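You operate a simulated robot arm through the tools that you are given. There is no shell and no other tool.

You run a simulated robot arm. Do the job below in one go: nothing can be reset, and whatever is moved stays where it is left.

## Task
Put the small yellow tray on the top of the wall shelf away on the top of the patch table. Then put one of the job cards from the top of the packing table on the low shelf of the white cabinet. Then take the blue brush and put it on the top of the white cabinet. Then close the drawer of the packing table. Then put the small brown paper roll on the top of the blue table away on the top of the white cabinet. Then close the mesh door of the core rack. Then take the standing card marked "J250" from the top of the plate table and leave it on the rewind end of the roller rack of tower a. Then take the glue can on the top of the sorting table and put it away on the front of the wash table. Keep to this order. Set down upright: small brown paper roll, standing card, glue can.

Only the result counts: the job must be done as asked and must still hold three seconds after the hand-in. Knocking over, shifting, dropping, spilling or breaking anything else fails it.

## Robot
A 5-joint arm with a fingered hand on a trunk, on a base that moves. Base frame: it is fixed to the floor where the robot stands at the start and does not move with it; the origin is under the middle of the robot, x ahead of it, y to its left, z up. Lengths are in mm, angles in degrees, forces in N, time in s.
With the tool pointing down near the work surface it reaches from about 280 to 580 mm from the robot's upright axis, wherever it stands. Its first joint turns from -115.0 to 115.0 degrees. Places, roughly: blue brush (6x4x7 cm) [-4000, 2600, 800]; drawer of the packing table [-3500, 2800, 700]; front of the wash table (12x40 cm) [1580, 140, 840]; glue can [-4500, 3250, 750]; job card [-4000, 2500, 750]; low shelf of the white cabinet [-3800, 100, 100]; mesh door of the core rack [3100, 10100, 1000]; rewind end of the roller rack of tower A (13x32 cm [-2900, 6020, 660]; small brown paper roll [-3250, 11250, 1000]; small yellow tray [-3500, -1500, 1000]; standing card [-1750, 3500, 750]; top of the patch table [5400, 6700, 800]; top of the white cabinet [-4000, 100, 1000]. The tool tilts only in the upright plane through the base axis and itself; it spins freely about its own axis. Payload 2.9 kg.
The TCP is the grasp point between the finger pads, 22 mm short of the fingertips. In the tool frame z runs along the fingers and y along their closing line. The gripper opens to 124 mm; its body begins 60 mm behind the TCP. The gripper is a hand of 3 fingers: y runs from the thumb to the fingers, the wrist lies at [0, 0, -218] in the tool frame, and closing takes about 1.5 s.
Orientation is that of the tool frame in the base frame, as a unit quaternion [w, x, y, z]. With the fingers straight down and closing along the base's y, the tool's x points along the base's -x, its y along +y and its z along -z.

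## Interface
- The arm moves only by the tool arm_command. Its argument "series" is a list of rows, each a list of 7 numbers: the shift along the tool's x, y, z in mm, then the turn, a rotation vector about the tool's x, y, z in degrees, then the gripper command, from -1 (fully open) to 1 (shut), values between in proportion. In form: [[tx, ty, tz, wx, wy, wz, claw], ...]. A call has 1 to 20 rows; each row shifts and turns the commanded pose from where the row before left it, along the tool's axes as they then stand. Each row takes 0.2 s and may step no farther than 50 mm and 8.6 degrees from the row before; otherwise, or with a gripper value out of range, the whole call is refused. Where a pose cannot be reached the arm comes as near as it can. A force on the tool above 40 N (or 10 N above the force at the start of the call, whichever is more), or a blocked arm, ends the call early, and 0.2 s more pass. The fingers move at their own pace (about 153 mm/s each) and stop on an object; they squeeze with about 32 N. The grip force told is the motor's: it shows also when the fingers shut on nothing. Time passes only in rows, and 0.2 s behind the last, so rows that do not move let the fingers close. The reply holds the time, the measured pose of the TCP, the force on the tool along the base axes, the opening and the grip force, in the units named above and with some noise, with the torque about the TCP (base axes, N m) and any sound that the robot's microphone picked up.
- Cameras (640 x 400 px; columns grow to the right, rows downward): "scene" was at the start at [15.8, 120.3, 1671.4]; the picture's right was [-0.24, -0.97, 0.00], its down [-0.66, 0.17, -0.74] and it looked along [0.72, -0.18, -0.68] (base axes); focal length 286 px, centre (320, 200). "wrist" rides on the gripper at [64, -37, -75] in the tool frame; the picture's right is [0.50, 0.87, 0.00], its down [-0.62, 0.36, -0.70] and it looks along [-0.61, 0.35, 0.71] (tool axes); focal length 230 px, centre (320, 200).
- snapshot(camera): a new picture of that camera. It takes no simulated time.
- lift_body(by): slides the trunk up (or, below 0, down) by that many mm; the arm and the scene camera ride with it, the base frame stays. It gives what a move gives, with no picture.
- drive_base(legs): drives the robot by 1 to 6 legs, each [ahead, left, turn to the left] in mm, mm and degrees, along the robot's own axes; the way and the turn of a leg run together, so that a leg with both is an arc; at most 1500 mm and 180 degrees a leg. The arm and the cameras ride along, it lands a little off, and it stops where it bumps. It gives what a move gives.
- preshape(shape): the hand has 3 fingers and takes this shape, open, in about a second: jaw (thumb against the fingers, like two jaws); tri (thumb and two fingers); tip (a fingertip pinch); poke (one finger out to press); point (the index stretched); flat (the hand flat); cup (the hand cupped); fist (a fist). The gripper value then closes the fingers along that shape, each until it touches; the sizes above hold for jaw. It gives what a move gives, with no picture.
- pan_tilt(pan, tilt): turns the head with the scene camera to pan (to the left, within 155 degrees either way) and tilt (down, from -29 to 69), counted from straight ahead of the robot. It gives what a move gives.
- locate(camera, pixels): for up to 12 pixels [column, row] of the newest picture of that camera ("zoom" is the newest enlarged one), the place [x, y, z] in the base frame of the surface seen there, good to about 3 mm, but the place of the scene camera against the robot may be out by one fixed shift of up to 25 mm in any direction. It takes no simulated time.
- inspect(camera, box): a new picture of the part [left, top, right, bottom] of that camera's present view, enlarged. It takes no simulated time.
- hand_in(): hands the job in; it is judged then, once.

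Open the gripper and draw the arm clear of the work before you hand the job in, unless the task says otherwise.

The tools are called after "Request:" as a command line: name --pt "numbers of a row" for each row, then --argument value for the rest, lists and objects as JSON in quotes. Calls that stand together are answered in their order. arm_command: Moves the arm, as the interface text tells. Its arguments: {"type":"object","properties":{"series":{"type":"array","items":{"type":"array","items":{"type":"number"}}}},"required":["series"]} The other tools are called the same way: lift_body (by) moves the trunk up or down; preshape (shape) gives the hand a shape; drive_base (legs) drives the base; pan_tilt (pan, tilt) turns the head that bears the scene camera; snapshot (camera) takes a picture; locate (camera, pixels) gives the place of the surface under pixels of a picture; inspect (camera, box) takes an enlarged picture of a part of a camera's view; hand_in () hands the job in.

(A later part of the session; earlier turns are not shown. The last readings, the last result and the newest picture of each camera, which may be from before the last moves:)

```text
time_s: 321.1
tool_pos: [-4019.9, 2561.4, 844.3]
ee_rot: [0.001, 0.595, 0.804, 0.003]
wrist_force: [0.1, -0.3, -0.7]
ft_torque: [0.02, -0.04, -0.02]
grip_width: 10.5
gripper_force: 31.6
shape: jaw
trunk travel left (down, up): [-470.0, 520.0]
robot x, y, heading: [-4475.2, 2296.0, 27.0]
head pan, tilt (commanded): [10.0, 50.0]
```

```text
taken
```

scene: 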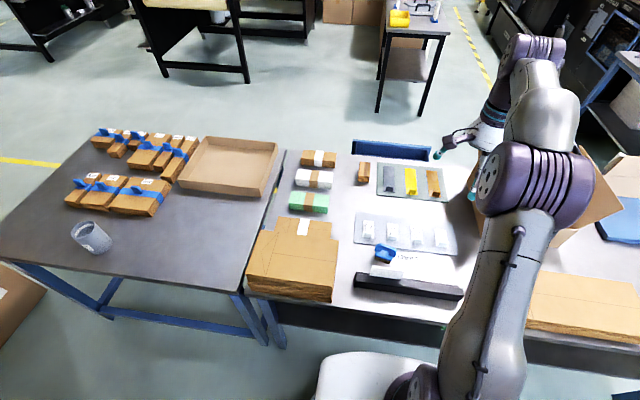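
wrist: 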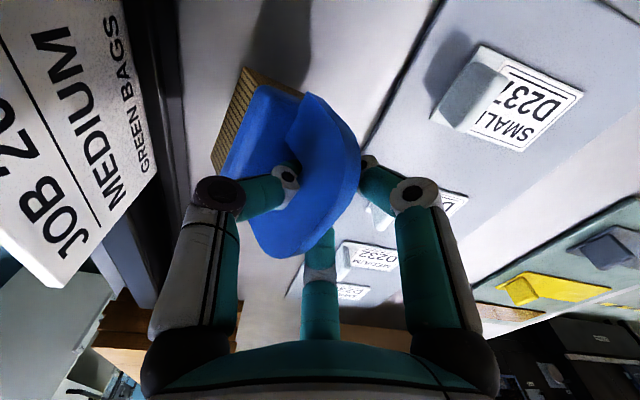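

The handle is gripped at about 10 mm. I lift slowly and check.

Request:
arm_command --pt "0 0 -8 0 0 0 1" --pt "0 0 -12 0 0 0 1" --pt "0 0 -20 0 0 0 1" --pt "0 0 -30 0 0 0 1" --pt "0 0 -40 0 0 0 1" --pt "0 0 0 0 0 0 1"

Request:
snapshot --camera "wrist"

Request:
snapshot --camera "scene"

```text
time_s: 322.5
tool_pos: [-4024.1, 2562.0, 954.7]
ee_rot: [0.0, 0.595, 0.804, 0.003]
wrist_force: [-0.1, 0.1, 0.1]
ft_torque: [-0.01, 0.0, -0.02]
grip_width: 10.4
gripper_force: 31.6
shape: jaw
out of reach, approached as far as the arm can: row 5
trunk travel left (down, up): [-470.0, 520.0]
robot x, y, heading: [-4473.0, 2289.1, 26.9]
head pan, tilt (commanded): [10.0, 50.0]
```

```text
taken
```

wrist: 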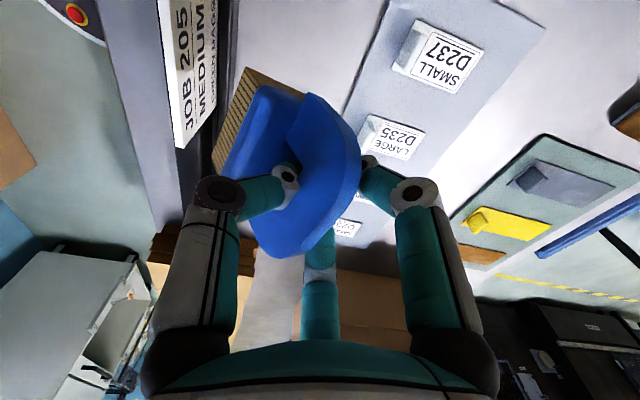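

```text
taken
```

scene: 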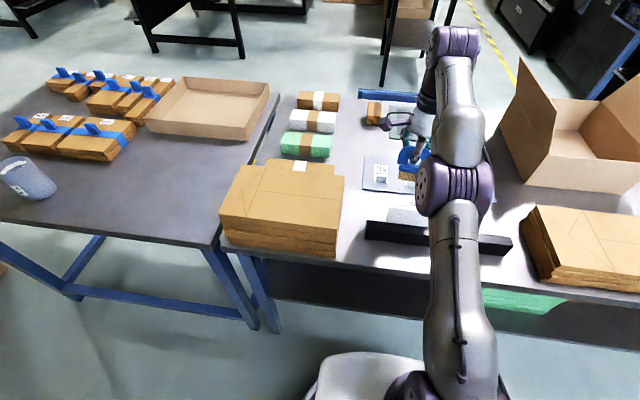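

The brush is in hand. I raise the trunk and return down the lane to face the white cabinet.

Request:
lift_body --by 280

Request:
drive_base --legs '[[-60, 0, 0], [0, -770, 0], [0, -770, 0], [400, -800, 0], [0, 0, 178]]'

Request:
pan_tilt --pan -10 --tilt 40

Request:
snapshot --camera "scene"

Request:
snapshot --camera "wrist"

```text
time_s: 325.4
tool_pos: [-4022.2, 2562.4, 1234.8]
ee_rot: [0.001, 0.596, 0.803, 0.004]
wrist_force: [0.8, 0.1, -0.5]
ft_torque: [-0.01, -0.05, 0.03]
grip_width: 10.3
gripper_force: 32.0
shape: jaw
trunk travel left (down, up): [-750.0, 240.0]
robot x, y, heading: [-4475.4, 2290.6, 27.0]
head pan, tilt (commanded): [10.0, 50.0]
```

```text
time_s: 345.4
tool_pos: [-3606.0, 108.7, 1234.0]
ee_rot: [0.003, 0.776, -0.631, -0.002]
wrist_force: [-0.6, -0.7, -0.4]
ft_torque: [-0.01, -0.01, -0.05]
grip_width: 10.2
gripper_force: 32.2
shape: jaw
trunk travel left (down, up): [-750.0, 240.0]
robot x, y, heading: [-3132.3, 337.5, -158.1]
head pan, tilt (commanded): [10.0, 50.0]
```

```text
time_s: 346.2
tool_pos: [-3607.6, 108.9, 1233.9]
ee_rot: [0.003, 0.776, -0.631, -0.002]
wrist_force: [-0.4, -0.7, -1.1]
ft_torque: [-0.02, 0.01, 0.04]
grip_width: 10.2
gripper_force: 31.8
shape: jaw
trunk travel left (down, up): [-750.0, 240.0]
robot x, y, heading: [-3132.2, 337.1, -158.3]
head pan, tilt (commanded): [-10.0, 40.0]
```

```text
taken
```

scene: 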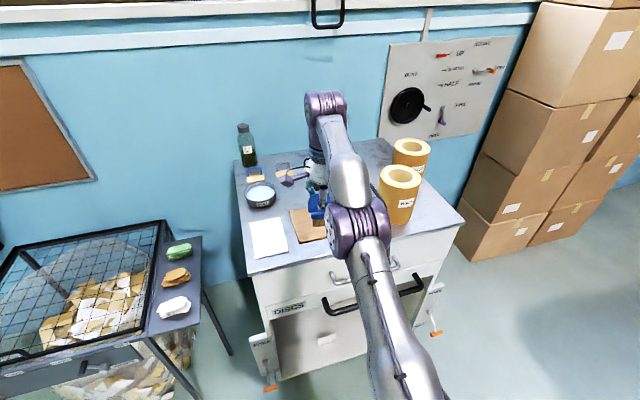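

```text
taken
```

wrist: 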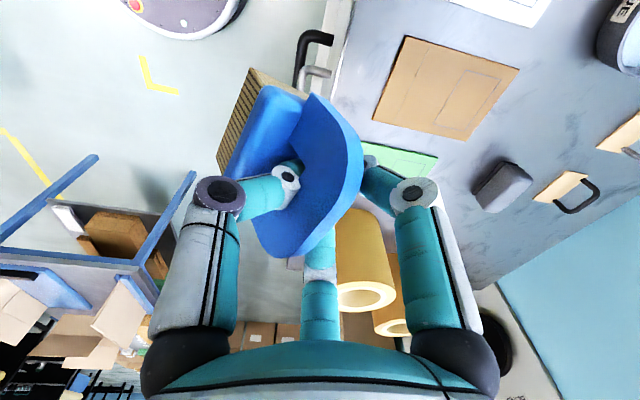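

The arm hides the cabinet top. I swing the hand to the left and back in order to see the whole top.

Request:
arm_command --pt "31.25 -18.75 0 0 0 0 1" --pt "31.25 -18.75 0 0 0 0 1" --pt "31.25 -18.75 0 0 0 0 1" --pt "31.25 -18.75 0 0 0 0 1" --pt "31.25 -18.75 0 0 0 0 1" --pt "31.25 -18.75 0 0 0 0 1" --pt "31.25 -18.75 0 0 0 0 1" --pt "31.25 -18.75 0 0 0 0 1"

Request:
snapshot --camera "scene"

Request:
inspect --camera "scene" --box '[220, 110, 480, 280]'

```text
time_s: 348.0
tool_pos: [-3414.7, -101.5, 1219.3]
ee_rot: [0.003, 0.776, -0.631, 0.0]
wrist_force: [-0.3, -0.3, -0.4]
ft_torque: [-0.01, 0.01, 0.0]
grip_width: 10.1
gripper_force: 31.8
shape: jaw
out of reach, approached as far as the arm can: row 1, 2, 3, 6, 7, 8
trunk travel left (down, up): [-750.0, 240.0]
robot x, y, heading: [-3134.0, 336.7, -158.4]
head pan, tilt (commanded): [-10.0, 40.0]
```

```text
taken
```

scene: 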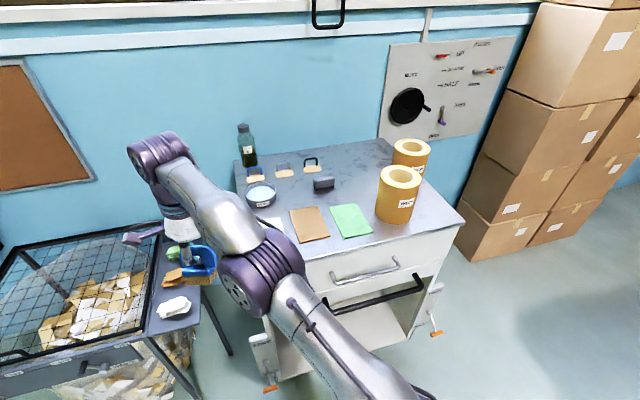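

```text
2.35 times, centred on (350, 195) of scene
```

zoom: 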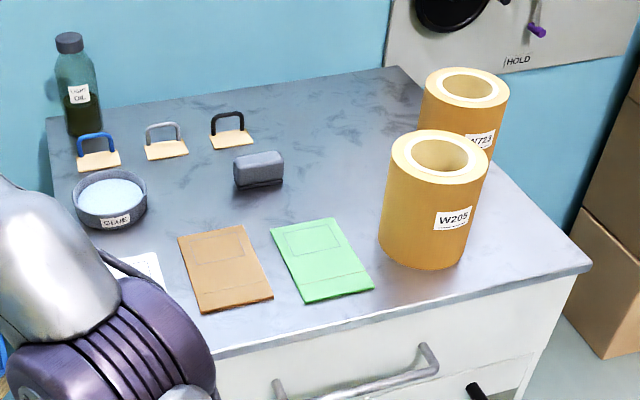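

The cabinet top shows a wide free area at zoom (330,130) between the padlocks/block and the rolls. I locate relevant points.

Request:
locate --camera "zoom" --pixels '[[330, 130], [340, 190], [330, 95], [260, 185], [385, 250], [435, 180], [440, 135], [425, 120], [300, 215], [590, 268], [400, 70], [220, 350]]'

Request:
locate --camera "zoom" --pixels '[[460, 85], [520, 220], [250, 145], [325, 220], [180, 235], [370, 290], [380, 110], [50, 130]]'

```text
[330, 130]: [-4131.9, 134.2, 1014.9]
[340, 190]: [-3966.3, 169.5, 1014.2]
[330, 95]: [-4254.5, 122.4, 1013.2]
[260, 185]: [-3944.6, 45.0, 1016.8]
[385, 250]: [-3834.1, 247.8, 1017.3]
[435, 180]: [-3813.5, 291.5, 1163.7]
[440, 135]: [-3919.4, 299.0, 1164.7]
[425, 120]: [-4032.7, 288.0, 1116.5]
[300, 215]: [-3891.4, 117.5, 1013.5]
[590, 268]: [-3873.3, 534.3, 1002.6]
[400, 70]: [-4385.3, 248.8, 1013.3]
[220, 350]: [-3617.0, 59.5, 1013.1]
```

```text
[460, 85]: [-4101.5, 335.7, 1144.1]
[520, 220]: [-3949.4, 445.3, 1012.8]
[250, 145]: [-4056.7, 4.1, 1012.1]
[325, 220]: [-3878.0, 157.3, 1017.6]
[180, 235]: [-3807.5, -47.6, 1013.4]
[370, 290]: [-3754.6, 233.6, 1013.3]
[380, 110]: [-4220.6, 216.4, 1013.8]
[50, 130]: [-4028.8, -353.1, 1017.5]
```

Cabinet top is z≈1000; the rolls there are 150 mm tall. The brush hangs tilted in the hand, so I measure its tilt with the wrist camera.

Request:
snapshot --camera "wrist"

Request:
inspect --camera "wrist" --box '[200, 60, 380, 270]'

Request:
locate --camera "zoom" --pixels '[[160, 30], [60, 200], [100, 190], [190, 60], [150, 100], [120, 160], [330, 130], [330, 200], [290, 300], [200, 340], [250, 250], [290, 100]]'

```text
taken
```

wrist: 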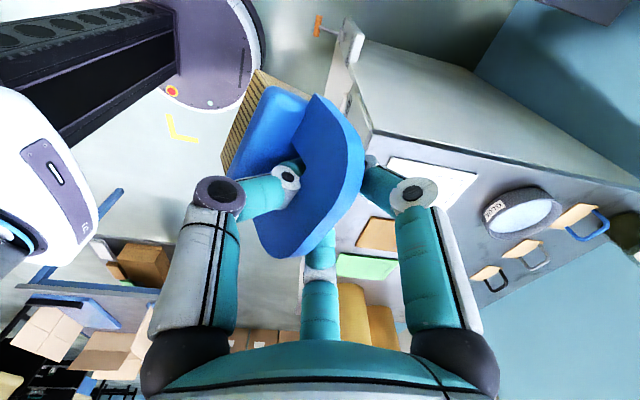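

```text
1.90 times, centred on (290, 165) of wrist
```

zoom: 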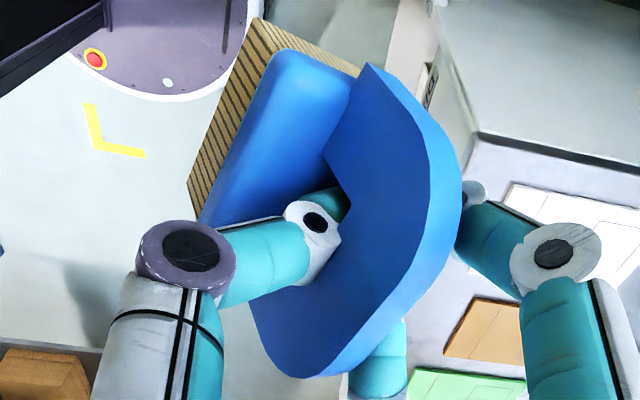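

```text
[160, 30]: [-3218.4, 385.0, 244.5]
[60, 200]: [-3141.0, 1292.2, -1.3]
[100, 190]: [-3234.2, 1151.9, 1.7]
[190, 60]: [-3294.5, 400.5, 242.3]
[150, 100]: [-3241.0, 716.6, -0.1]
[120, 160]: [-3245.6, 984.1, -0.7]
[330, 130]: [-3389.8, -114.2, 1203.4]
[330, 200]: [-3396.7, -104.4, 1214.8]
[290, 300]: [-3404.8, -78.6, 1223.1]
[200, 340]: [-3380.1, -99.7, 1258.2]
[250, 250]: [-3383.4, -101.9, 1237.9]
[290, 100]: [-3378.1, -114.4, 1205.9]
```

The handle is tilted roughly 18-20° with the bristles toward the thumb side. I locate the base block and bristle corners to find its lowest edge.

Request:
locate --camera "zoom" --pixels '[[262, 25], [345, 70], [195, 185], [235, 110], [205, 215], [275, 60], [330, 70], [270, 150], [230, 200], [310, 140], [370, 70], [300, 375]]'

```text
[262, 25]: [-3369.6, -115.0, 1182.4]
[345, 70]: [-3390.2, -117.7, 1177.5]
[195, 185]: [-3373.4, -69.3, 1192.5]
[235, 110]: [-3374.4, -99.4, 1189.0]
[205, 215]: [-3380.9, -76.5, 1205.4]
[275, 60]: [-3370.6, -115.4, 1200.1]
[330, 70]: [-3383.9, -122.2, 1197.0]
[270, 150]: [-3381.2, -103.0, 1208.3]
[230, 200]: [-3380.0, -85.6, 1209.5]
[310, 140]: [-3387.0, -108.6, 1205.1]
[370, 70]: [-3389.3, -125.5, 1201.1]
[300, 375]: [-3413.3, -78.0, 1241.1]
```

There's another good free pocket between the glue dish, the block, the padlocks and the brown card. I zoom in on it and locate its borders.

Request:
inspect --camera "scene" --box '[220, 110, 480, 280]'

Request:
locate --camera "zoom" --pixels '[[190, 195], [148, 200], [150, 185], [236, 185], [180, 235], [240, 226], [168, 158], [232, 145], [145, 215], [258, 155], [195, 215], [200, 180]]'

```text
2.35 times, centred on (350, 195) of scene
```

zoom: 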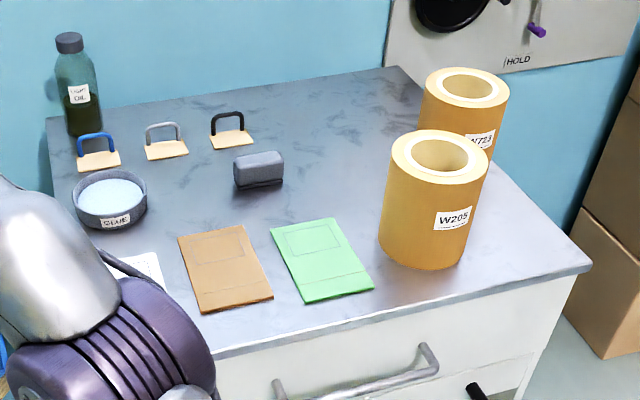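

```text
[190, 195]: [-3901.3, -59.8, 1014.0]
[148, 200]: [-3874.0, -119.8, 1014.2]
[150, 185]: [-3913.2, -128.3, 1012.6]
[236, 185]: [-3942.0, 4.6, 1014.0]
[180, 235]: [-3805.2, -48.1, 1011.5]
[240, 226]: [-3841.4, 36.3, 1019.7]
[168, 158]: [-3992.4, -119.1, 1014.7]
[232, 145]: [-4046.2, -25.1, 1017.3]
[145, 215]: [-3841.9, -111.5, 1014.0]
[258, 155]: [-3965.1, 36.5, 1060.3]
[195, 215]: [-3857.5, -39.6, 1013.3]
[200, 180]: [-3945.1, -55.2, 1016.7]
```

The pocket's centre is about [-3902, -53]. I spin the hand 15° to align it radially and swing it back in front of the robot.

Request:
arm_command --pt "0 0 0 0 0 -7.5 1" --pt "0 0 0 0 0 -7.5 1" --pt "-44.3 4 0 0 0 0 1" --pt "-44.3 4 0 0 0 0 1" --pt "-44.3 4 0 0 0 0 1" --pt "-44.3 4 0 0 0 0 1" --pt "-44.3 4 0 0 0 0 1" --pt "-44.3 4 0 0 0 0 1" --pt "0 0 0 0 0 0 1"

Request:
drive_base --legs '[[200, 20, 0]]'

Request:
snapshot --camera "scene"

```text
time_s: 350.0
tool_pos: [-3559.2, 126.9, 1219.4]
ee_rot: [0.002, 0.851, -0.524, -0.003]
wrist_force: [0.5, -0.7, -1.5]
ft_torque: [0.01, 0.04, -0.04]
grip_width: 10.1
gripper_force: 32.4
shape: jaw
trunk travel left (down, up): [-750.0, 240.0]
robot x, y, heading: [-3131.2, 336.0, -158.4]
head pan, tilt (commanded): [-10.0, 40.0]
```

```text
time_s: 351.6
tool_pos: [-3740.8, 32.0, 1219.3]
ee_rot: [0.003, 0.852, -0.524, -0.002]
wrist_force: [0.1, -0.1, -0.4]
ft_torque: [-0.01, 0.03, 0.01]
grip_width: 10.2
gripper_force: 32.3
shape: jaw
trunk travel left (down, up): [-750.0, 240.0]
robot x, y, heading: [-3313.4, 241.0, -158.0]
head pan, tilt (commanded): [-10.0, 40.0]
```

```text
taken
```

scene: 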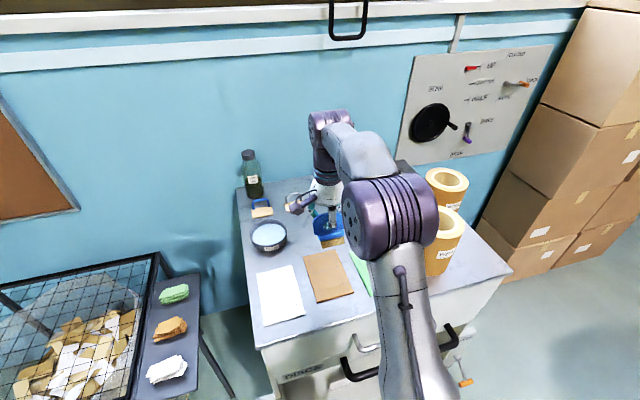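

I drive 60 mm further so the pocket comes within reach.

Request:
drive_base --legs '[[60, 6, 0]]'

```text
time_s: 352.6
tool_pos: [-3795.1, 5.1, 1219.6]
ee_rot: [0.003, 0.852, -0.524, -0.002]
wrist_force: [0.2, -0.3, -0.3]
ft_torque: [0.0, 0.0, -0.02]
grip_width: 10.1
gripper_force: 32.0
shape: jaw
trunk travel left (down, up): [-750.0, 240.0]
robot x, y, heading: [-3366.8, 212.8, -158.3]
head pan, tilt (commanded): [-10.0, 40.0]
```

I tilt the hand forward 16° so the bristles hang level, extend 122 mm to above the pocket and lower the trunk by 100 mm.

Request:
arm_command --pt "0 0 0 -8 0 0 1" --pt "0 0 0 -8 0 0 1" --pt "1.2 39.1 11.2 0 0 0 1" --pt "1.2 39.1 11.2 0 0 0 1" --pt "1.2 39.1 11.2 0 0 0 1" --pt "0 0 0 0 0 0 1"

Request:
lift_body --by -100

Request:
snapshot --camera "wrist"

Request:
snapshot --camera "scene"

```text
time_s: 354.0
tool_pos: [-3898.6, -49.9, 1223.4]
ee_rot: [0.122, 0.843, -0.519, -0.075]
wrist_force: [0.1, -1.5, 0.3]
ft_torque: [-0.01, 0.0, -0.01]
grip_width: 10.0
gripper_force: 32.1
shape: jaw
trunk travel left (down, up): [-750.0, 240.0]
robot x, y, heading: [-3372.0, 212.9, -158.1]
head pan, tilt (commanded): [-10.0, 40.0]
```

```text
time_s: 355.3
tool_pos: [-3902.0, -51.2, 1122.3]
ee_rot: [0.122, 0.842, -0.519, -0.076]
wrist_force: [-0.4, 0.6, -0.3]
ft_torque: [-0.03, 0.02, 0.0]
grip_width: 10.0
gripper_force: 32.1
shape: jaw
trunk travel left (down, up): [-650.0, 340.0]
robot x, y, heading: [-3365.4, 213.2, -158.1]
head pan, tilt (commanded): [-10.0, 40.0]
```

```text
taken
```

wrist: 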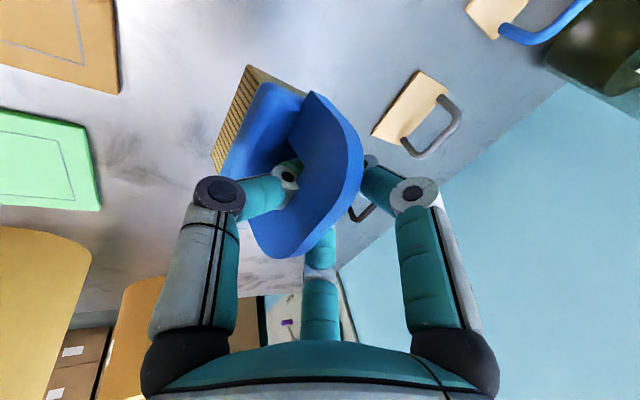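

```text
taken
```

scene: 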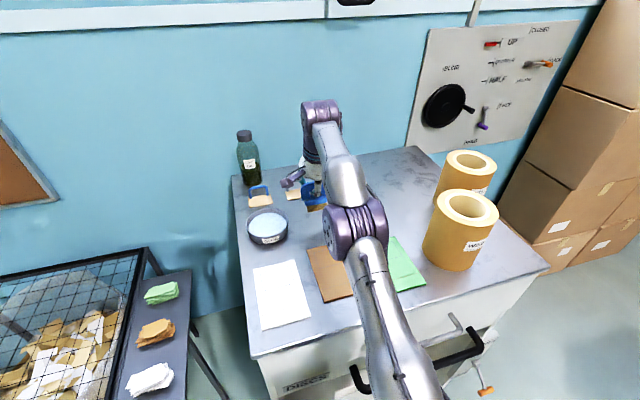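

I locate nearby objects in the wrist view to verify clearance: padlock plates (410,110) and (360,208), and the brown/green card corners.

Request:
locate --camera "wrist" --pixels '[[150, 150], [380, 130], [420, 75], [115, 92], [98, 130], [300, 20], [200, 60], [180, 290], [358, 215], [250, 70], [222, 165], [270, 280]]'

Request:
inspect --camera "scene" --box '[230, 130, 390, 230]'

```text
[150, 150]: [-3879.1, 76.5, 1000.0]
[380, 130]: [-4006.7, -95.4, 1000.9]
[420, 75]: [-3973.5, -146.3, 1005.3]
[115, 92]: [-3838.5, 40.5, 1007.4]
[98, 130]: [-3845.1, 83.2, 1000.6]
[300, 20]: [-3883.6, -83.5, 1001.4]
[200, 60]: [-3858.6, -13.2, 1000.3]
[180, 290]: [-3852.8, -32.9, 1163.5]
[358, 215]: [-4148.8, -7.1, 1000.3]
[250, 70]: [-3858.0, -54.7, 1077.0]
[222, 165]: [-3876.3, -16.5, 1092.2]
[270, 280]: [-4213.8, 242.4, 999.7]
```

```text
4.00 times, centred on (310, 180) of scene
```

zoom: 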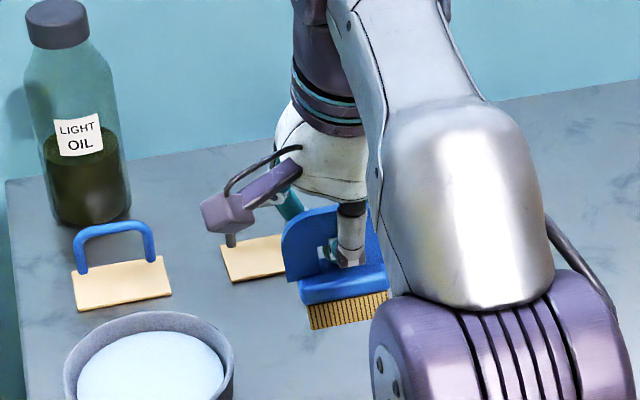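

Clearances are about 50 mm all around. I lower the brush 60 mm vertically, then in small steps until it touches.

Request:
arm_command --pt "0 -6.9 24 0 0 0 1" --pt "0 -6.9 24 0 0 0 1" --pt "0 -2.8 9.6 0 0 0 1" --pt "0 -1.1 3.8 0 0 0 1" --pt "0 0 0 0 0 0 1"

Request:
snapshot --camera "wrist"

Request:
locate --camera "wrist" --pixels '[[250, 70], [222, 165], [218, 150], [246, 68], [305, 92]]'

```text
time_s: 356.5
tool_pos: [-3901.7, -49.8, 1058.8]
ee_rot: [0.121, 0.843, -0.518, -0.074]
wrist_force: [-0.3, 1.1, -0.1]
ft_torque: [-0.01, 0.0, 0.0]
grip_width: 10.0
gripper_force: 32.2
shape: jaw
trunk travel left (down, up): [-650.0, 340.0]
robot x, y, heading: [-3367.9, 212.0, -158.1]
head pan, tilt (commanded): [-10.0, 40.0]
```

```text
taken
```

wrist: 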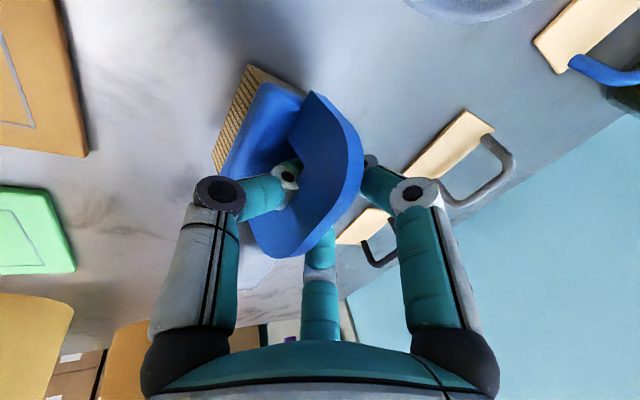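

```text
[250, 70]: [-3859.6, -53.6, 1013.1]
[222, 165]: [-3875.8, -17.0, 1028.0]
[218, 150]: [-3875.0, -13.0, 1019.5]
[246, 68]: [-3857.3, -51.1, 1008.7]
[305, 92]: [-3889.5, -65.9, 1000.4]
```

The lowest bristle corner is about 8 mm above the top. I lower a further 12 mm in small steps.

Request:
arm_command --pt "0 -1.1 3.8 0 0 0 1" --pt "0 -0.8 2.9 0 0 0 1" --pt "0 -0.6 1.9 0 0 0 1" --pt "0 -0.6 1.9 0 0 0 1" --pt "0 0 0 0 0 0 1"

```text
time_s: 357.7
tool_pos: [-3898.7, -49.3, 1051.6]
ee_rot: [0.126, 0.842, -0.518, -0.076]
wrist_force: [-0.8, 1.6, 26.6]
ft_torque: [0.01, -0.01, -0.03]
grip_width: 10.8
gripper_force: 32.5
shape: jaw
trunk travel left (down, up): [-650.0, 340.0]
robot x, y, heading: [-3366.5, 211.8, -158.1]
head pan, tilt (commanded): [-10.0, 40.0]
```

The brush is pressed on the top (27 N). I ease up 2 mm, open the hand and check.

Request:
arm_command --pt "0 0.5 -1.9 0 0 0 1" --pt "0 0 0 0 0 0 0.7" --pt "0 0 0 0 0 0 0.4" --pt "0 0 0 0 0 0 0.1" --pt "0 0 0 0 0 0 0.1" --pt "0 0 0 0 0 0 0.1"

Request:
snapshot --camera "wrist"

```text
time_s: 359.1
tool_pos: [-3900.8, -50.3, 1050.4]
ee_rot: [0.122, 0.843, -0.519, -0.074]
wrist_force: [-5.2, -2.4, 14.7]
ft_torque: [-0.01, 0.03, 0.0]
grip_width: 47.7
gripper_force: 0.1
shape: jaw
trunk travel left (down, up): [-650.0, 340.0]
robot x, y, heading: [-3368.5, 215.1, -158.2]
head pan, tilt (commanded): [-10.0, 40.0]
```

```text
taken
```

wrist: 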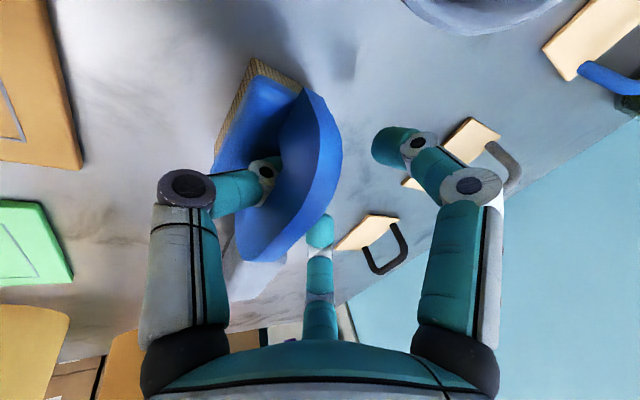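

The thumb tip presses on the brush's base block (15 N up). I raise straight up in small steps while keeping the hand open.

Request:
arm_command --pt "0 1.1 -3.8 0 0 0 0.1" --pt "0 1.4 -4.8 0 0 0 0.1" --pt "0 1.4 -4.8 0 0 0 0.1" --pt "0 0 0 0 0 0 0.1"

Request:
snapshot --camera "wrist"

```text
time_s: 360.1
tool_pos: [-3902.3, -52.4, 1063.2]
ee_rot: [0.122, 0.843, -0.519, -0.075]
wrist_force: [-0.6, -0.8, 1.4]
ft_torque: [0.02, 0.01, 0.03]
grip_width: 53.4
gripper_force: 0.0
shape: jaw
trunk travel left (down, up): [-650.0, 340.0]
robot x, y, heading: [-3367.7, 211.4, -158.4]
head pan, tilt (commanded): [-10.0, 40.0]
```

```text
taken
```

wrist: 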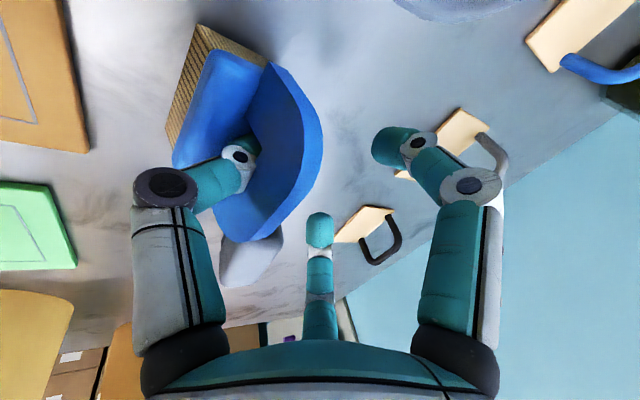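

The brush seems to be tilted with the thumb close under its handle. I check the bristle height and thumb tip.

Request:
locate --camera "wrist" --pixels '[[200, 30], [168, 130], [175, 150], [260, 60], [285, 90], [310, 120], [240, 150], [230, 200], [215, 60], [255, 235]]'

Request:
inspect --camera "wrist" --box '[140, 10, 360, 270]'

Request:
inspect --camera "scene" --box '[230, 130, 390, 230]'

```text
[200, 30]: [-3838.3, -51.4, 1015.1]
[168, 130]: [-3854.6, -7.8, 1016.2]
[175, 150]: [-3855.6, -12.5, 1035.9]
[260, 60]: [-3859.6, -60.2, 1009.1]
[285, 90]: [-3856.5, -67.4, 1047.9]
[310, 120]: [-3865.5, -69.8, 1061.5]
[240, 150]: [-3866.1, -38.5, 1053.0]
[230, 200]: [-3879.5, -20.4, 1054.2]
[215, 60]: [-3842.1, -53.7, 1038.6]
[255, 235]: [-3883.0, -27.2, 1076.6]
```

```text
1.54 times, centred on (250, 140) of wrist
```

zoom: 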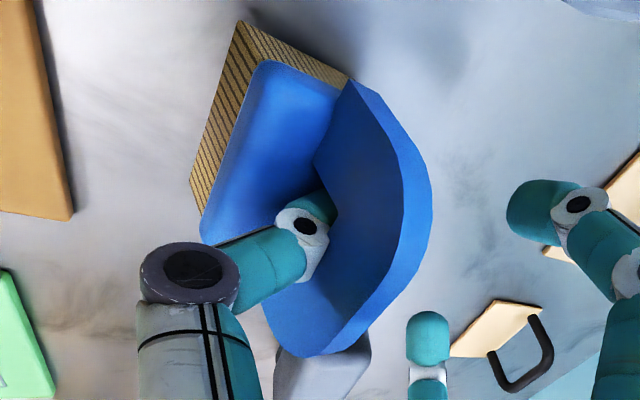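

```text
4.00 times, centred on (310, 180) of scene
```

zoom: 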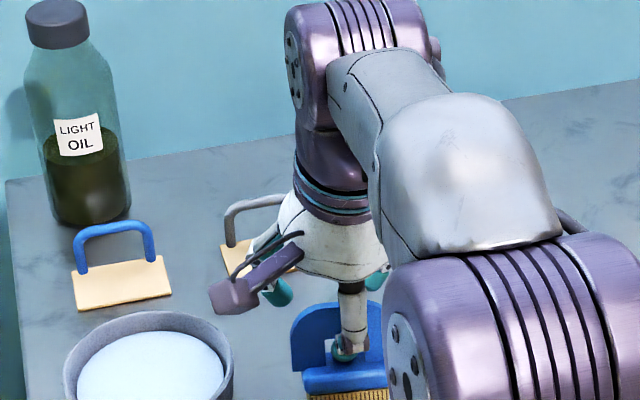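

The brush stands flat on its bristles (bristle line at z≈1015 on both ends), just dragged ~20 mm toward me. I shift the thumb 8 mm away from the handle and then raise straight up.

Request:
arm_command --pt "0 -7.7 -2.2 0 0 0 0.1" --pt "0 2.8 -9.6 0 0 0 0.1" --pt "0 4.1 -14.4 0 0 0 0.1" --pt "0 5.5 -19.2 0 0 0 0.1" --pt "0 8 -28 0 0 0 0.1" --pt "0 0 0 0 0 0 0.1"

Request:
snapshot --camera "wrist"

Request:
snapshot --camera "scene"

```text
time_s: 361.5
tool_pos: [-3893.3, -48.4, 1134.5]
ee_rot: [0.122, 0.843, -0.519, -0.073]
wrist_force: [-0.1, 0.2, -0.2]
ft_torque: [0.01, 0.0, -0.01]
grip_width: 55.4
gripper_force: 0.0
shape: jaw
trunk travel left (down, up): [-650.0, 340.0]
robot x, y, heading: [-3371.2, 214.9, -158.0]
head pan, tilt (commanded): [-10.0, 40.0]
```

```text
taken
```

wrist: 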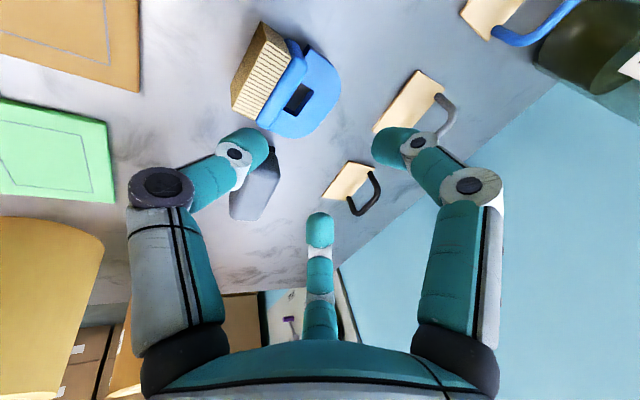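

```text
taken
```

scene: 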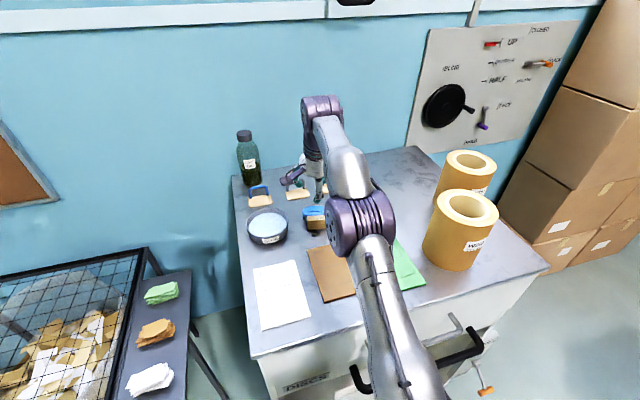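

The brush tipped onto its side but lies on the cabinet top, clear of other items (upright isn't required for it). I zoom in to verify that nothing else was touched.

Request:
inspect --camera "wrist" --box '[200, 0, 480, 240]'

Request:
inspect --camera "scene" --box '[220, 120, 400, 260]'

Request:
locate --camera "wrist" --pixels '[[262, 25], [235, 105], [338, 80], [300, 135], [240, 210], [265, 160], [278, 165], [378, 128]]'

```text
1.67 times, centred on (340, 120) of wrist
```

zoom: 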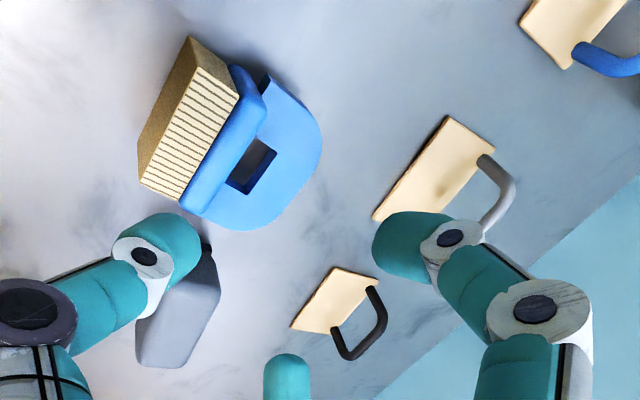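

```text
2.86 times, centred on (310, 190) of scene
```

zoom: 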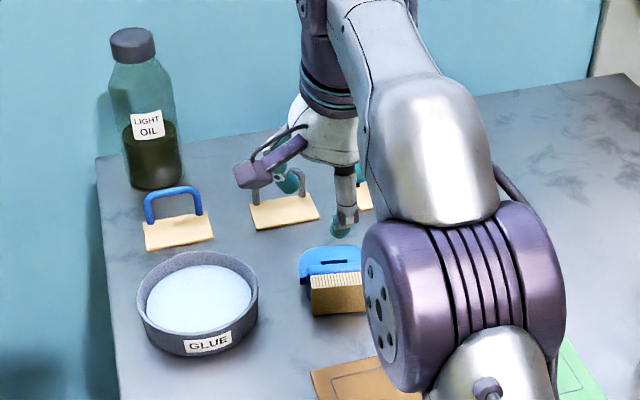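

```text
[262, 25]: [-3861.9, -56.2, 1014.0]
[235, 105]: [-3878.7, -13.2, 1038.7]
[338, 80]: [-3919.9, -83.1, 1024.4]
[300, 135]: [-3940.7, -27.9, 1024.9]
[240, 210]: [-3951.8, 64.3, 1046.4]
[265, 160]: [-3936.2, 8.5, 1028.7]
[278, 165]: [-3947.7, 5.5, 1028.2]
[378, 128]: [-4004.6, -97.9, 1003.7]
```

The brush lies safely on the cabinet top. I restore the hand upright, retract, raise the trunk and back away from the cabinet.

Request:
arm_command --pt "0 0 -40 0 0 0 0.1" --pt "0 -40 -10 0 0 0 0.1" --pt "0 -40 -10 0 0 0 0.1" --pt "0 0 0 8 0 0 0.1" --pt "0 0 0 8 0 0 -1" --pt "0 -20 0 0 0 0 -1"

Request:
lift_body --by 50

Request:
drive_base --legs '[[-500, 0, 0], [-450, -300, 0]]'

Request:
pan_tilt --pan -90 --tilt 25

Request:
snapshot --camera "scene"

```text
time_s: 362.9
tool_pos: [-3782.7, 8.8, 1171.0]
ee_rot: [0.003, 0.851, -0.525, -0.002]
wrist_force: [0.8, 0.5, -0.2]
ft_torque: [0.02, -0.01, 0.01]
grip_width: 124.0
gripper_force: 0.2
shape: jaw
out of reach, approached as far as the arm can: row 1
trunk travel left (down, up): [-650.0, 340.0]
robot x, y, heading: [-3370.0, 214.3, -158.0]
head pan, tilt (commanded): [-10.0, 40.0]
```

```text
time_s: 363.8
tool_pos: [-3785.9, 7.2, 1220.1]
ee_rot: [0.003, 0.851, -0.524, -0.002]
wrist_force: [-0.4, 0.0, 0.3]
ft_torque: [-0.01, -0.02, 0.02]
grip_width: 124.2
gripper_force: 0.0
shape: jaw
trunk travel left (down, up): [-700.0, 290.0]
robot x, y, heading: [-3367.5, 214.1, -158.1]
head pan, tilt (commanded): [-10.0, 40.0]
```

```text
time_s: 369.6
tool_pos: [-3015.9, 657.3, 1221.0]
ee_rot: [0.004, 0.846, -0.534, -0.002]
wrist_force: [0.6, -1.0, 0.9]
ft_torque: [-0.01, 0.0, 0.01]
grip_width: 123.8
gripper_force: 0.0
shape: jaw
trunk travel left (down, up): [-700.0, 290.0]
robot x, y, heading: [-2592.1, 854.2, -159.5]
head pan, tilt (commanded): [-10.0, 40.0]
```

```text
time_s: 371.1
tool_pos: [-3015.7, 656.1, 1219.7]
ee_rot: [0.004, 0.846, -0.533, -0.002]
wrist_force: [-0.2, 0.0, -0.2]
ft_torque: [0.02, 0.02, 0.0]
grip_width: 123.5
gripper_force: 0.0
shape: jaw
trunk travel left (down, up): [-700.0, 290.0]
robot x, y, heading: [-2592.4, 856.2, -159.4]
head pan, tilt (commanded): [-90.0, 25.0]
```

```text
taken
```

scene: 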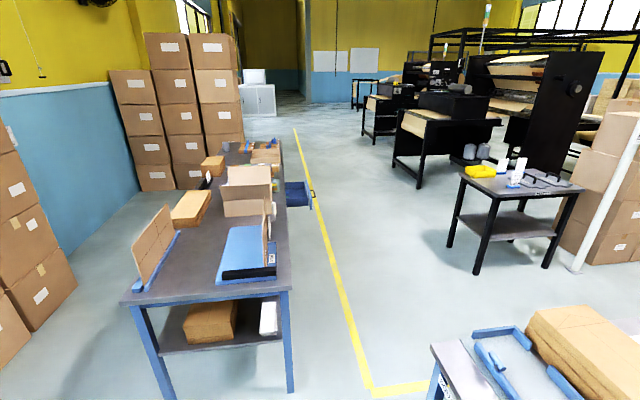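

A clear corridor lies between the packing table (with open drawer at (300,195)) and the plate table. I locate its borders.

Request:
locate --camera "scene" --pixels '[[292, 390], [312, 195], [308, 190], [288, 205], [295, 130], [365, 380], [440, 385], [432, 345], [450, 245], [475, 270], [395, 165], [335, 220]]'

Request:
inspect --camera "scene" --box '[240, 130, 360, 230]'

```text
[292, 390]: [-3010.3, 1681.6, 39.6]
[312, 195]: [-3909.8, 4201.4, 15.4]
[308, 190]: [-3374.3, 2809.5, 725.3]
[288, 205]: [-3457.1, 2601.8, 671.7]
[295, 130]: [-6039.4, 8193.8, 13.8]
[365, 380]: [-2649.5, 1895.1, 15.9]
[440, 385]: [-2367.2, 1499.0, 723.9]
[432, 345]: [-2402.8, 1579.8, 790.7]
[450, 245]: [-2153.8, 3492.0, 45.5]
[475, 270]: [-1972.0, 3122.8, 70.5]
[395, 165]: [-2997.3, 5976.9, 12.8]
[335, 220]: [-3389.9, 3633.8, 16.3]
```

```text
4.00 times, centred on (300, 180) of scene
```

zoom: 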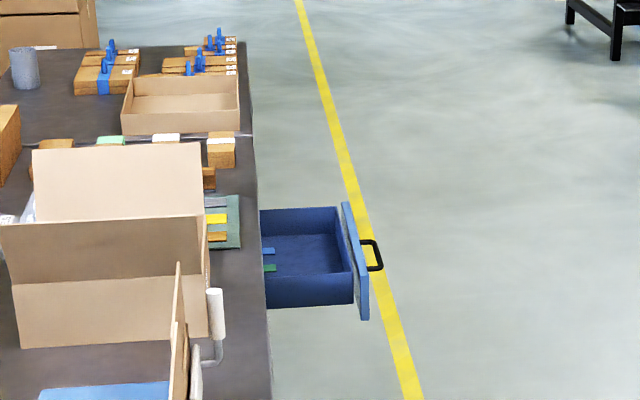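

I locate the drawer front and handle precisely in the zoom.

Request:
locate --camera "zoom" --pixels '[[345, 206], [362, 290], [363, 318], [375, 255], [378, 265], [355, 245], [262, 215], [268, 300], [350, 225], [258, 330], [366, 300]]'

```text
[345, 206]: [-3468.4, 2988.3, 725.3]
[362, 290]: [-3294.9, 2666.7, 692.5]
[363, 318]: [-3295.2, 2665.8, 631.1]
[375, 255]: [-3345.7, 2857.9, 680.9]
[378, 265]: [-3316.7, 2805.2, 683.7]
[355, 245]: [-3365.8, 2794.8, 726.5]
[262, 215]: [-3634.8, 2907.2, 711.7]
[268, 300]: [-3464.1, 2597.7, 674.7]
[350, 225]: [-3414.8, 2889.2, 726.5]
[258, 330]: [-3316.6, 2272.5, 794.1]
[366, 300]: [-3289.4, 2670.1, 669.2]
```

The drawer front is at lateral position ~200 mm out of the table. I align my heading and approach the passage between the two table corners.

Request:
drive_base --legs '[[0, 0, 7], [30, -341, 0]]'

Request:
pan_tilt --pan -130 --tilt 50

Request:
snapshot --camera "scene"

```text
time_s: 373.9
tool_pos: [-3174.8, 901.9, 1218.5]
ee_rot: [0.002, 0.875, -0.485, -0.002]
wrist_force: [-0.2, 0.9, 1.5]
ft_torque: [0.01, 0.01, 0.01]
grip_width: 123.6
gripper_force: 0.2
shape: jaw
trunk travel left (down, up): [-700.0, 290.0]
robot x, y, heading: [-2778.7, 1145.6, -152.9]
head pan, tilt (commanded): [-90.0, 25.0]
```

```text
time_s: 375.0
tool_pos: [-3175.5, 900.7, 1219.5]
ee_rot: [0.003, 0.875, -0.485, -0.001]
wrist_force: [0.2, 0.8, -0.8]
ft_torque: [-0.01, -0.01, 0.0]
grip_width: 123.8
gripper_force: 0.0
shape: jaw
trunk travel left (down, up): [-700.0, 290.0]
robot x, y, heading: [-2776.9, 1142.9, -152.9]
head pan, tilt (commanded): [-130.0, 50.0]
```

```text
taken
```

scene: 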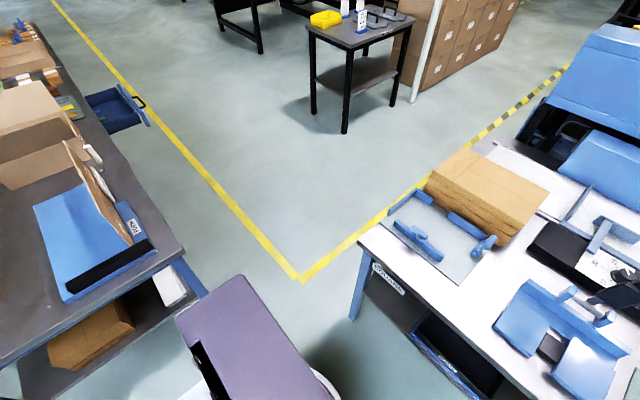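

I locate both table corners/legs from here to pass the gap accurately.

Request:
locate --camera "scene" --pixels '[[183, 248], [203, 292], [360, 240], [352, 318], [358, 270], [300, 280], [340, 130], [312, 112], [190, 262], [150, 125]]'

```text
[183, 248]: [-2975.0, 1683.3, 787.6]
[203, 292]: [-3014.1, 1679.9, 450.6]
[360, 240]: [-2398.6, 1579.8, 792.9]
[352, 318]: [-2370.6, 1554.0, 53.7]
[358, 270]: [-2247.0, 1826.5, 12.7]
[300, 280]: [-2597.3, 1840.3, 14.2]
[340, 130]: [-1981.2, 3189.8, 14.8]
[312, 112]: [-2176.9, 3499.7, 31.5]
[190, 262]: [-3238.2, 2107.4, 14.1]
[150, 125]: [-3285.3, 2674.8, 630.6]
```

The leg gap is 655 mm with midpoint [-2692, 1617]; my base needs 490. I drive to the midpoint and check.

Request:
drive_base --legs '[[-280, -366, 0]]'

```text
time_s: 377.8
tool_pos: [-3085.5, 1358.3, 1219.0]
ee_rot: [0.004, 0.874, -0.485, -0.003]
wrist_force: [-0.4, 0.5, 0.4]
ft_torque: [-0.02, -0.02, -0.01]
grip_width: 123.9
gripper_force: 0.1
shape: jaw
trunk travel left (down, up): [-700.0, 290.0]
robot x, y, heading: [-2689.0, 1599.2, -153.2]
head pan, tilt (commanded): [-130.0, 50.0]
```

I'm right at the midpoint. I continue straight through and then on to a spot in front of the drawer.

Request:
drive_base --legs '[[-340, -432, 0]]'

Request:
pan_tilt --pan -40 --tilt 40

Request:
snapshot --camera "scene"

```text
time_s: 380.9
tool_pos: [-2973.5, 1884.6, 1219.9]
ee_rot: [0.005, 0.873, -0.488, -0.002]
wrist_force: [0.8, -0.3, 0.4]
ft_torque: [-0.02, 0.05, 0.02]
grip_width: 123.8
gripper_force: 0.1
shape: jaw
trunk travel left (down, up): [-700.0, 290.0]
robot x, y, heading: [-2577.1, 2125.9, -153.2]
head pan, tilt (commanded): [-130.0, 50.0]
```

```text
time_s: 382.5
tool_pos: [-2973.7, 1883.4, 1219.4]
ee_rot: [0.002, 0.873, -0.488, -0.001]
wrist_force: [-0.3, -0.8, 0.1]
ft_torque: [0.02, 0.0, -0.02]
grip_width: 123.9
gripper_force: 0.0
shape: jaw
trunk travel left (down, up): [-700.0, 290.0]
robot x, y, heading: [-2573.8, 2127.0, -153.1]
head pan, tilt (commanded): [-40.0, 40.0]
```

```text
taken
```

scene: 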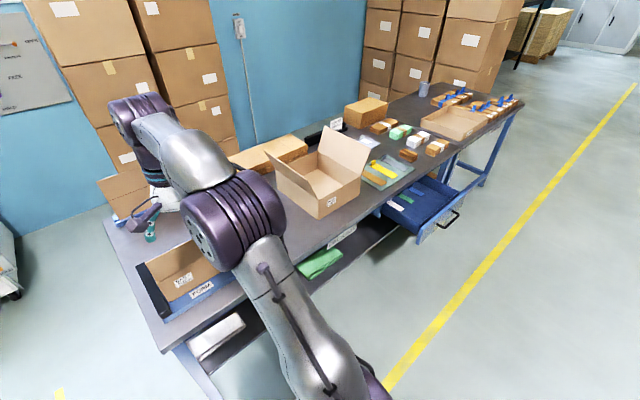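

I slide sideways 980 mm along the table to stand in front of the open drawer.

Request:
drive_base --legs '[[-5, -975, 0]]'

Request:
pan_tilt --pan 5 --tilt 60

Request:
snapshot --camera "scene"

Request:
snapshot --camera "wrist"

```text
time_s: 387.6
tool_pos: [-3401.2, 2768.8, 1219.6]
ee_rot: [0.003, 0.866, -0.5, -0.002]
wrist_force: [0.6, 0.8, 0.0]
ft_torque: [-0.02, -0.02, 0.0]
grip_width: 124.0
gripper_force: 0.0
shape: jaw
trunk travel left (down, up): [-700.0, 290.0]
robot x, y, heading: [-2993.7, 2995.0, -154.9]
head pan, tilt (commanded): [-40.0, 40.0]
```

```text
time_s: 388.7
tool_pos: [-3400.2, 2768.7, 1218.2]
ee_rot: [0.004, 0.866, -0.5, -0.001]
wrist_force: [-0.8, -0.3, 0.0]
ft_torque: [-0.01, -0.01, -0.01]
grip_width: 124.2
gripper_force: 0.0
shape: jaw
trunk travel left (down, up): [-700.0, 290.0]
robot x, y, heading: [-2994.5, 2999.7, -154.7]
head pan, tilt (commanded): [5.0, 60.0]
```

```text
taken
```

scene: 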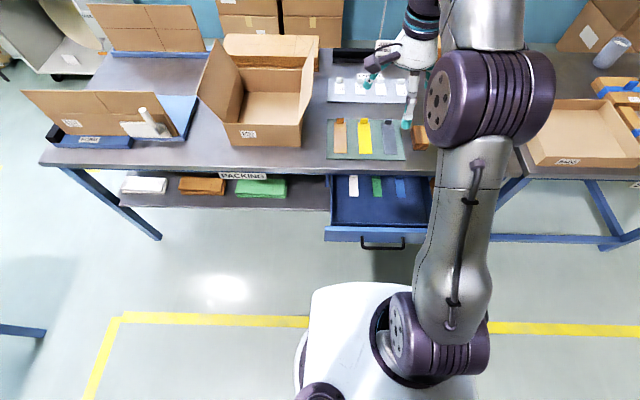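

```text
taken
```

wrist: 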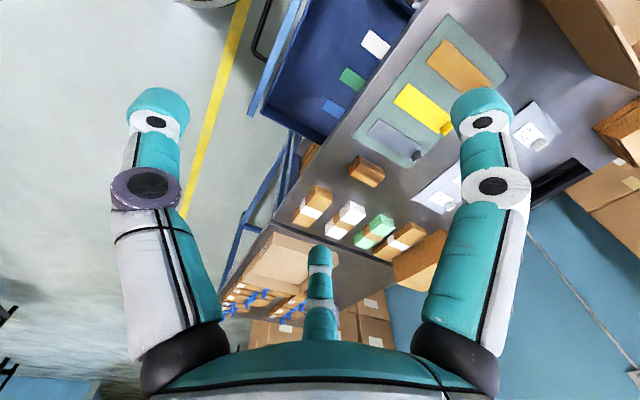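

The drawer front is seen at (325–430, 232) with its handle at (385,244). I locate these.

Request:
locate --camera "scene" --pixels '[[328, 228], [425, 228], [328, 240], [380, 248], [380, 232], [335, 205], [425, 180], [400, 248], [365, 248], [250, 200]]'

Request:
locate --camera "wrist" --pixels '[[300, 30], [260, 110], [285, 60], [255, 50], [262, 15], [275, 90], [350, 100], [430, 20], [340, 150], [290, 10]]'

```text
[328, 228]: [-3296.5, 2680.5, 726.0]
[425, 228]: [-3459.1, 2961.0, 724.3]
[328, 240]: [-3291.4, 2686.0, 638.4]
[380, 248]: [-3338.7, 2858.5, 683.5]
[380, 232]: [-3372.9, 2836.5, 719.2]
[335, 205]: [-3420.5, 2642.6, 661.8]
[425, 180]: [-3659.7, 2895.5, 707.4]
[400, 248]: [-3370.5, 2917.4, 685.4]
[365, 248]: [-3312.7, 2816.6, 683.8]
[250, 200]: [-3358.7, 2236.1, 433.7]
```

```text
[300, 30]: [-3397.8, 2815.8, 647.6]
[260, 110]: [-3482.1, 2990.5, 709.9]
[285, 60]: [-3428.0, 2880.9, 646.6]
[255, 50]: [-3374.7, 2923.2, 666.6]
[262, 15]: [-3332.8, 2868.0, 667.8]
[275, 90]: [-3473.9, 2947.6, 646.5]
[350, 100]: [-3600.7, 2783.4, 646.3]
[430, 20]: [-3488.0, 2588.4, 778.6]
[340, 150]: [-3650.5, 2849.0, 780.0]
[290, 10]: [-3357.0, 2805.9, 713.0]
```

The handle is at z≈667, front face z 617–711. I back up 110 mm, close the hand and place it in front of the handle before lowering.

Request:
drive_base --legs '[[-110, 0, 0]]'

Request:
arm_command --pt "-19.8 -27.9 0 0 0 0 1" --pt "-19.8 -27.9 0 0 0 0 1" --pt "-19.8 -27.9 0 0 0 0 1" --pt "0 0 0 0 0 0 1" --pt "0 0 0 0 0 0 1" --pt "0 0 0 0 0 0 1"

Request:
lift_body --by -400

Request:
snapshot --camera "scene"

Request:
snapshot --camera "wrist"

```text
time_s: 389.9
tool_pos: [-3300.1, 2814.8, 1219.5]
ee_rot: [0.005, 0.867, -0.499, -0.002]
wrist_force: [1.4, -0.5, 0.1]
ft_torque: [0.0, 0.0, 0.0]
grip_width: 123.8
gripper_force: 0.0
shape: jaw
trunk travel left (down, up): [-700.0, 290.0]
robot x, y, heading: [-2895.9, 3045.8, -154.6]
head pan, tilt (commanded): [5.0, 60.0]
```

```text
time_s: 391.3
tool_pos: [-3257.4, 2906.1, 1218.6]
ee_rot: [0.003, 0.866, -0.5, -0.002]
wrist_force: [-0.9, 1.0, -0.1]
ft_torque: [0.02, -0.01, -0.02]
grip_width: 0.1
gripper_force: 32.0
shape: jaw
trunk travel left (down, up): [-700.0, 290.0]
robot x, y, heading: [-2897.0, 3043.6, -154.8]
head pan, tilt (commanded): [5.0, 60.0]
```

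```text
time_s: 395.1
tool_pos: [-3256.5, 2906.2, 819.1]
ee_rot: [0.004, 0.866, -0.499, -0.002]
wrist_force: [0.1, 1.3, -0.3]
ft_torque: [-0.01, -0.01, -0.02]
grip_width: 0.1
gripper_force: 31.9
shape: jaw
trunk travel left (down, up): [-300.0, 690.0]
robot x, y, heading: [-2895.7, 3045.6, -154.7]
head pan, tilt (commanded): [5.0, 60.0]
```

```text
taken
```

scene: 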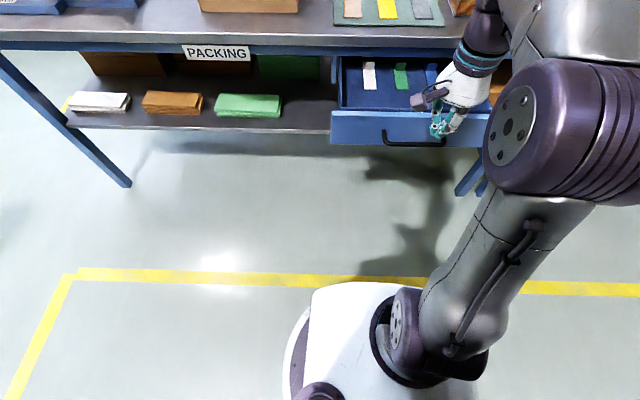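

```text
taken
```

wrist: 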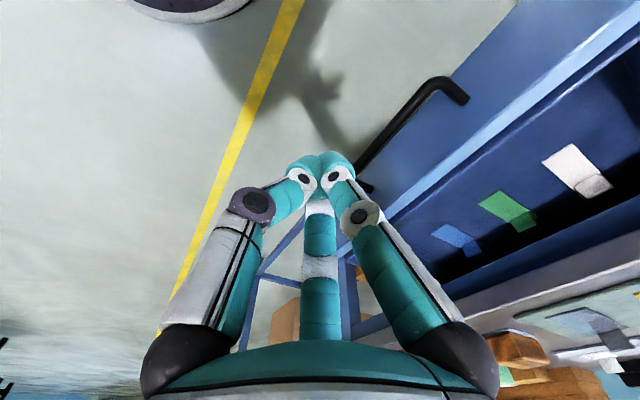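

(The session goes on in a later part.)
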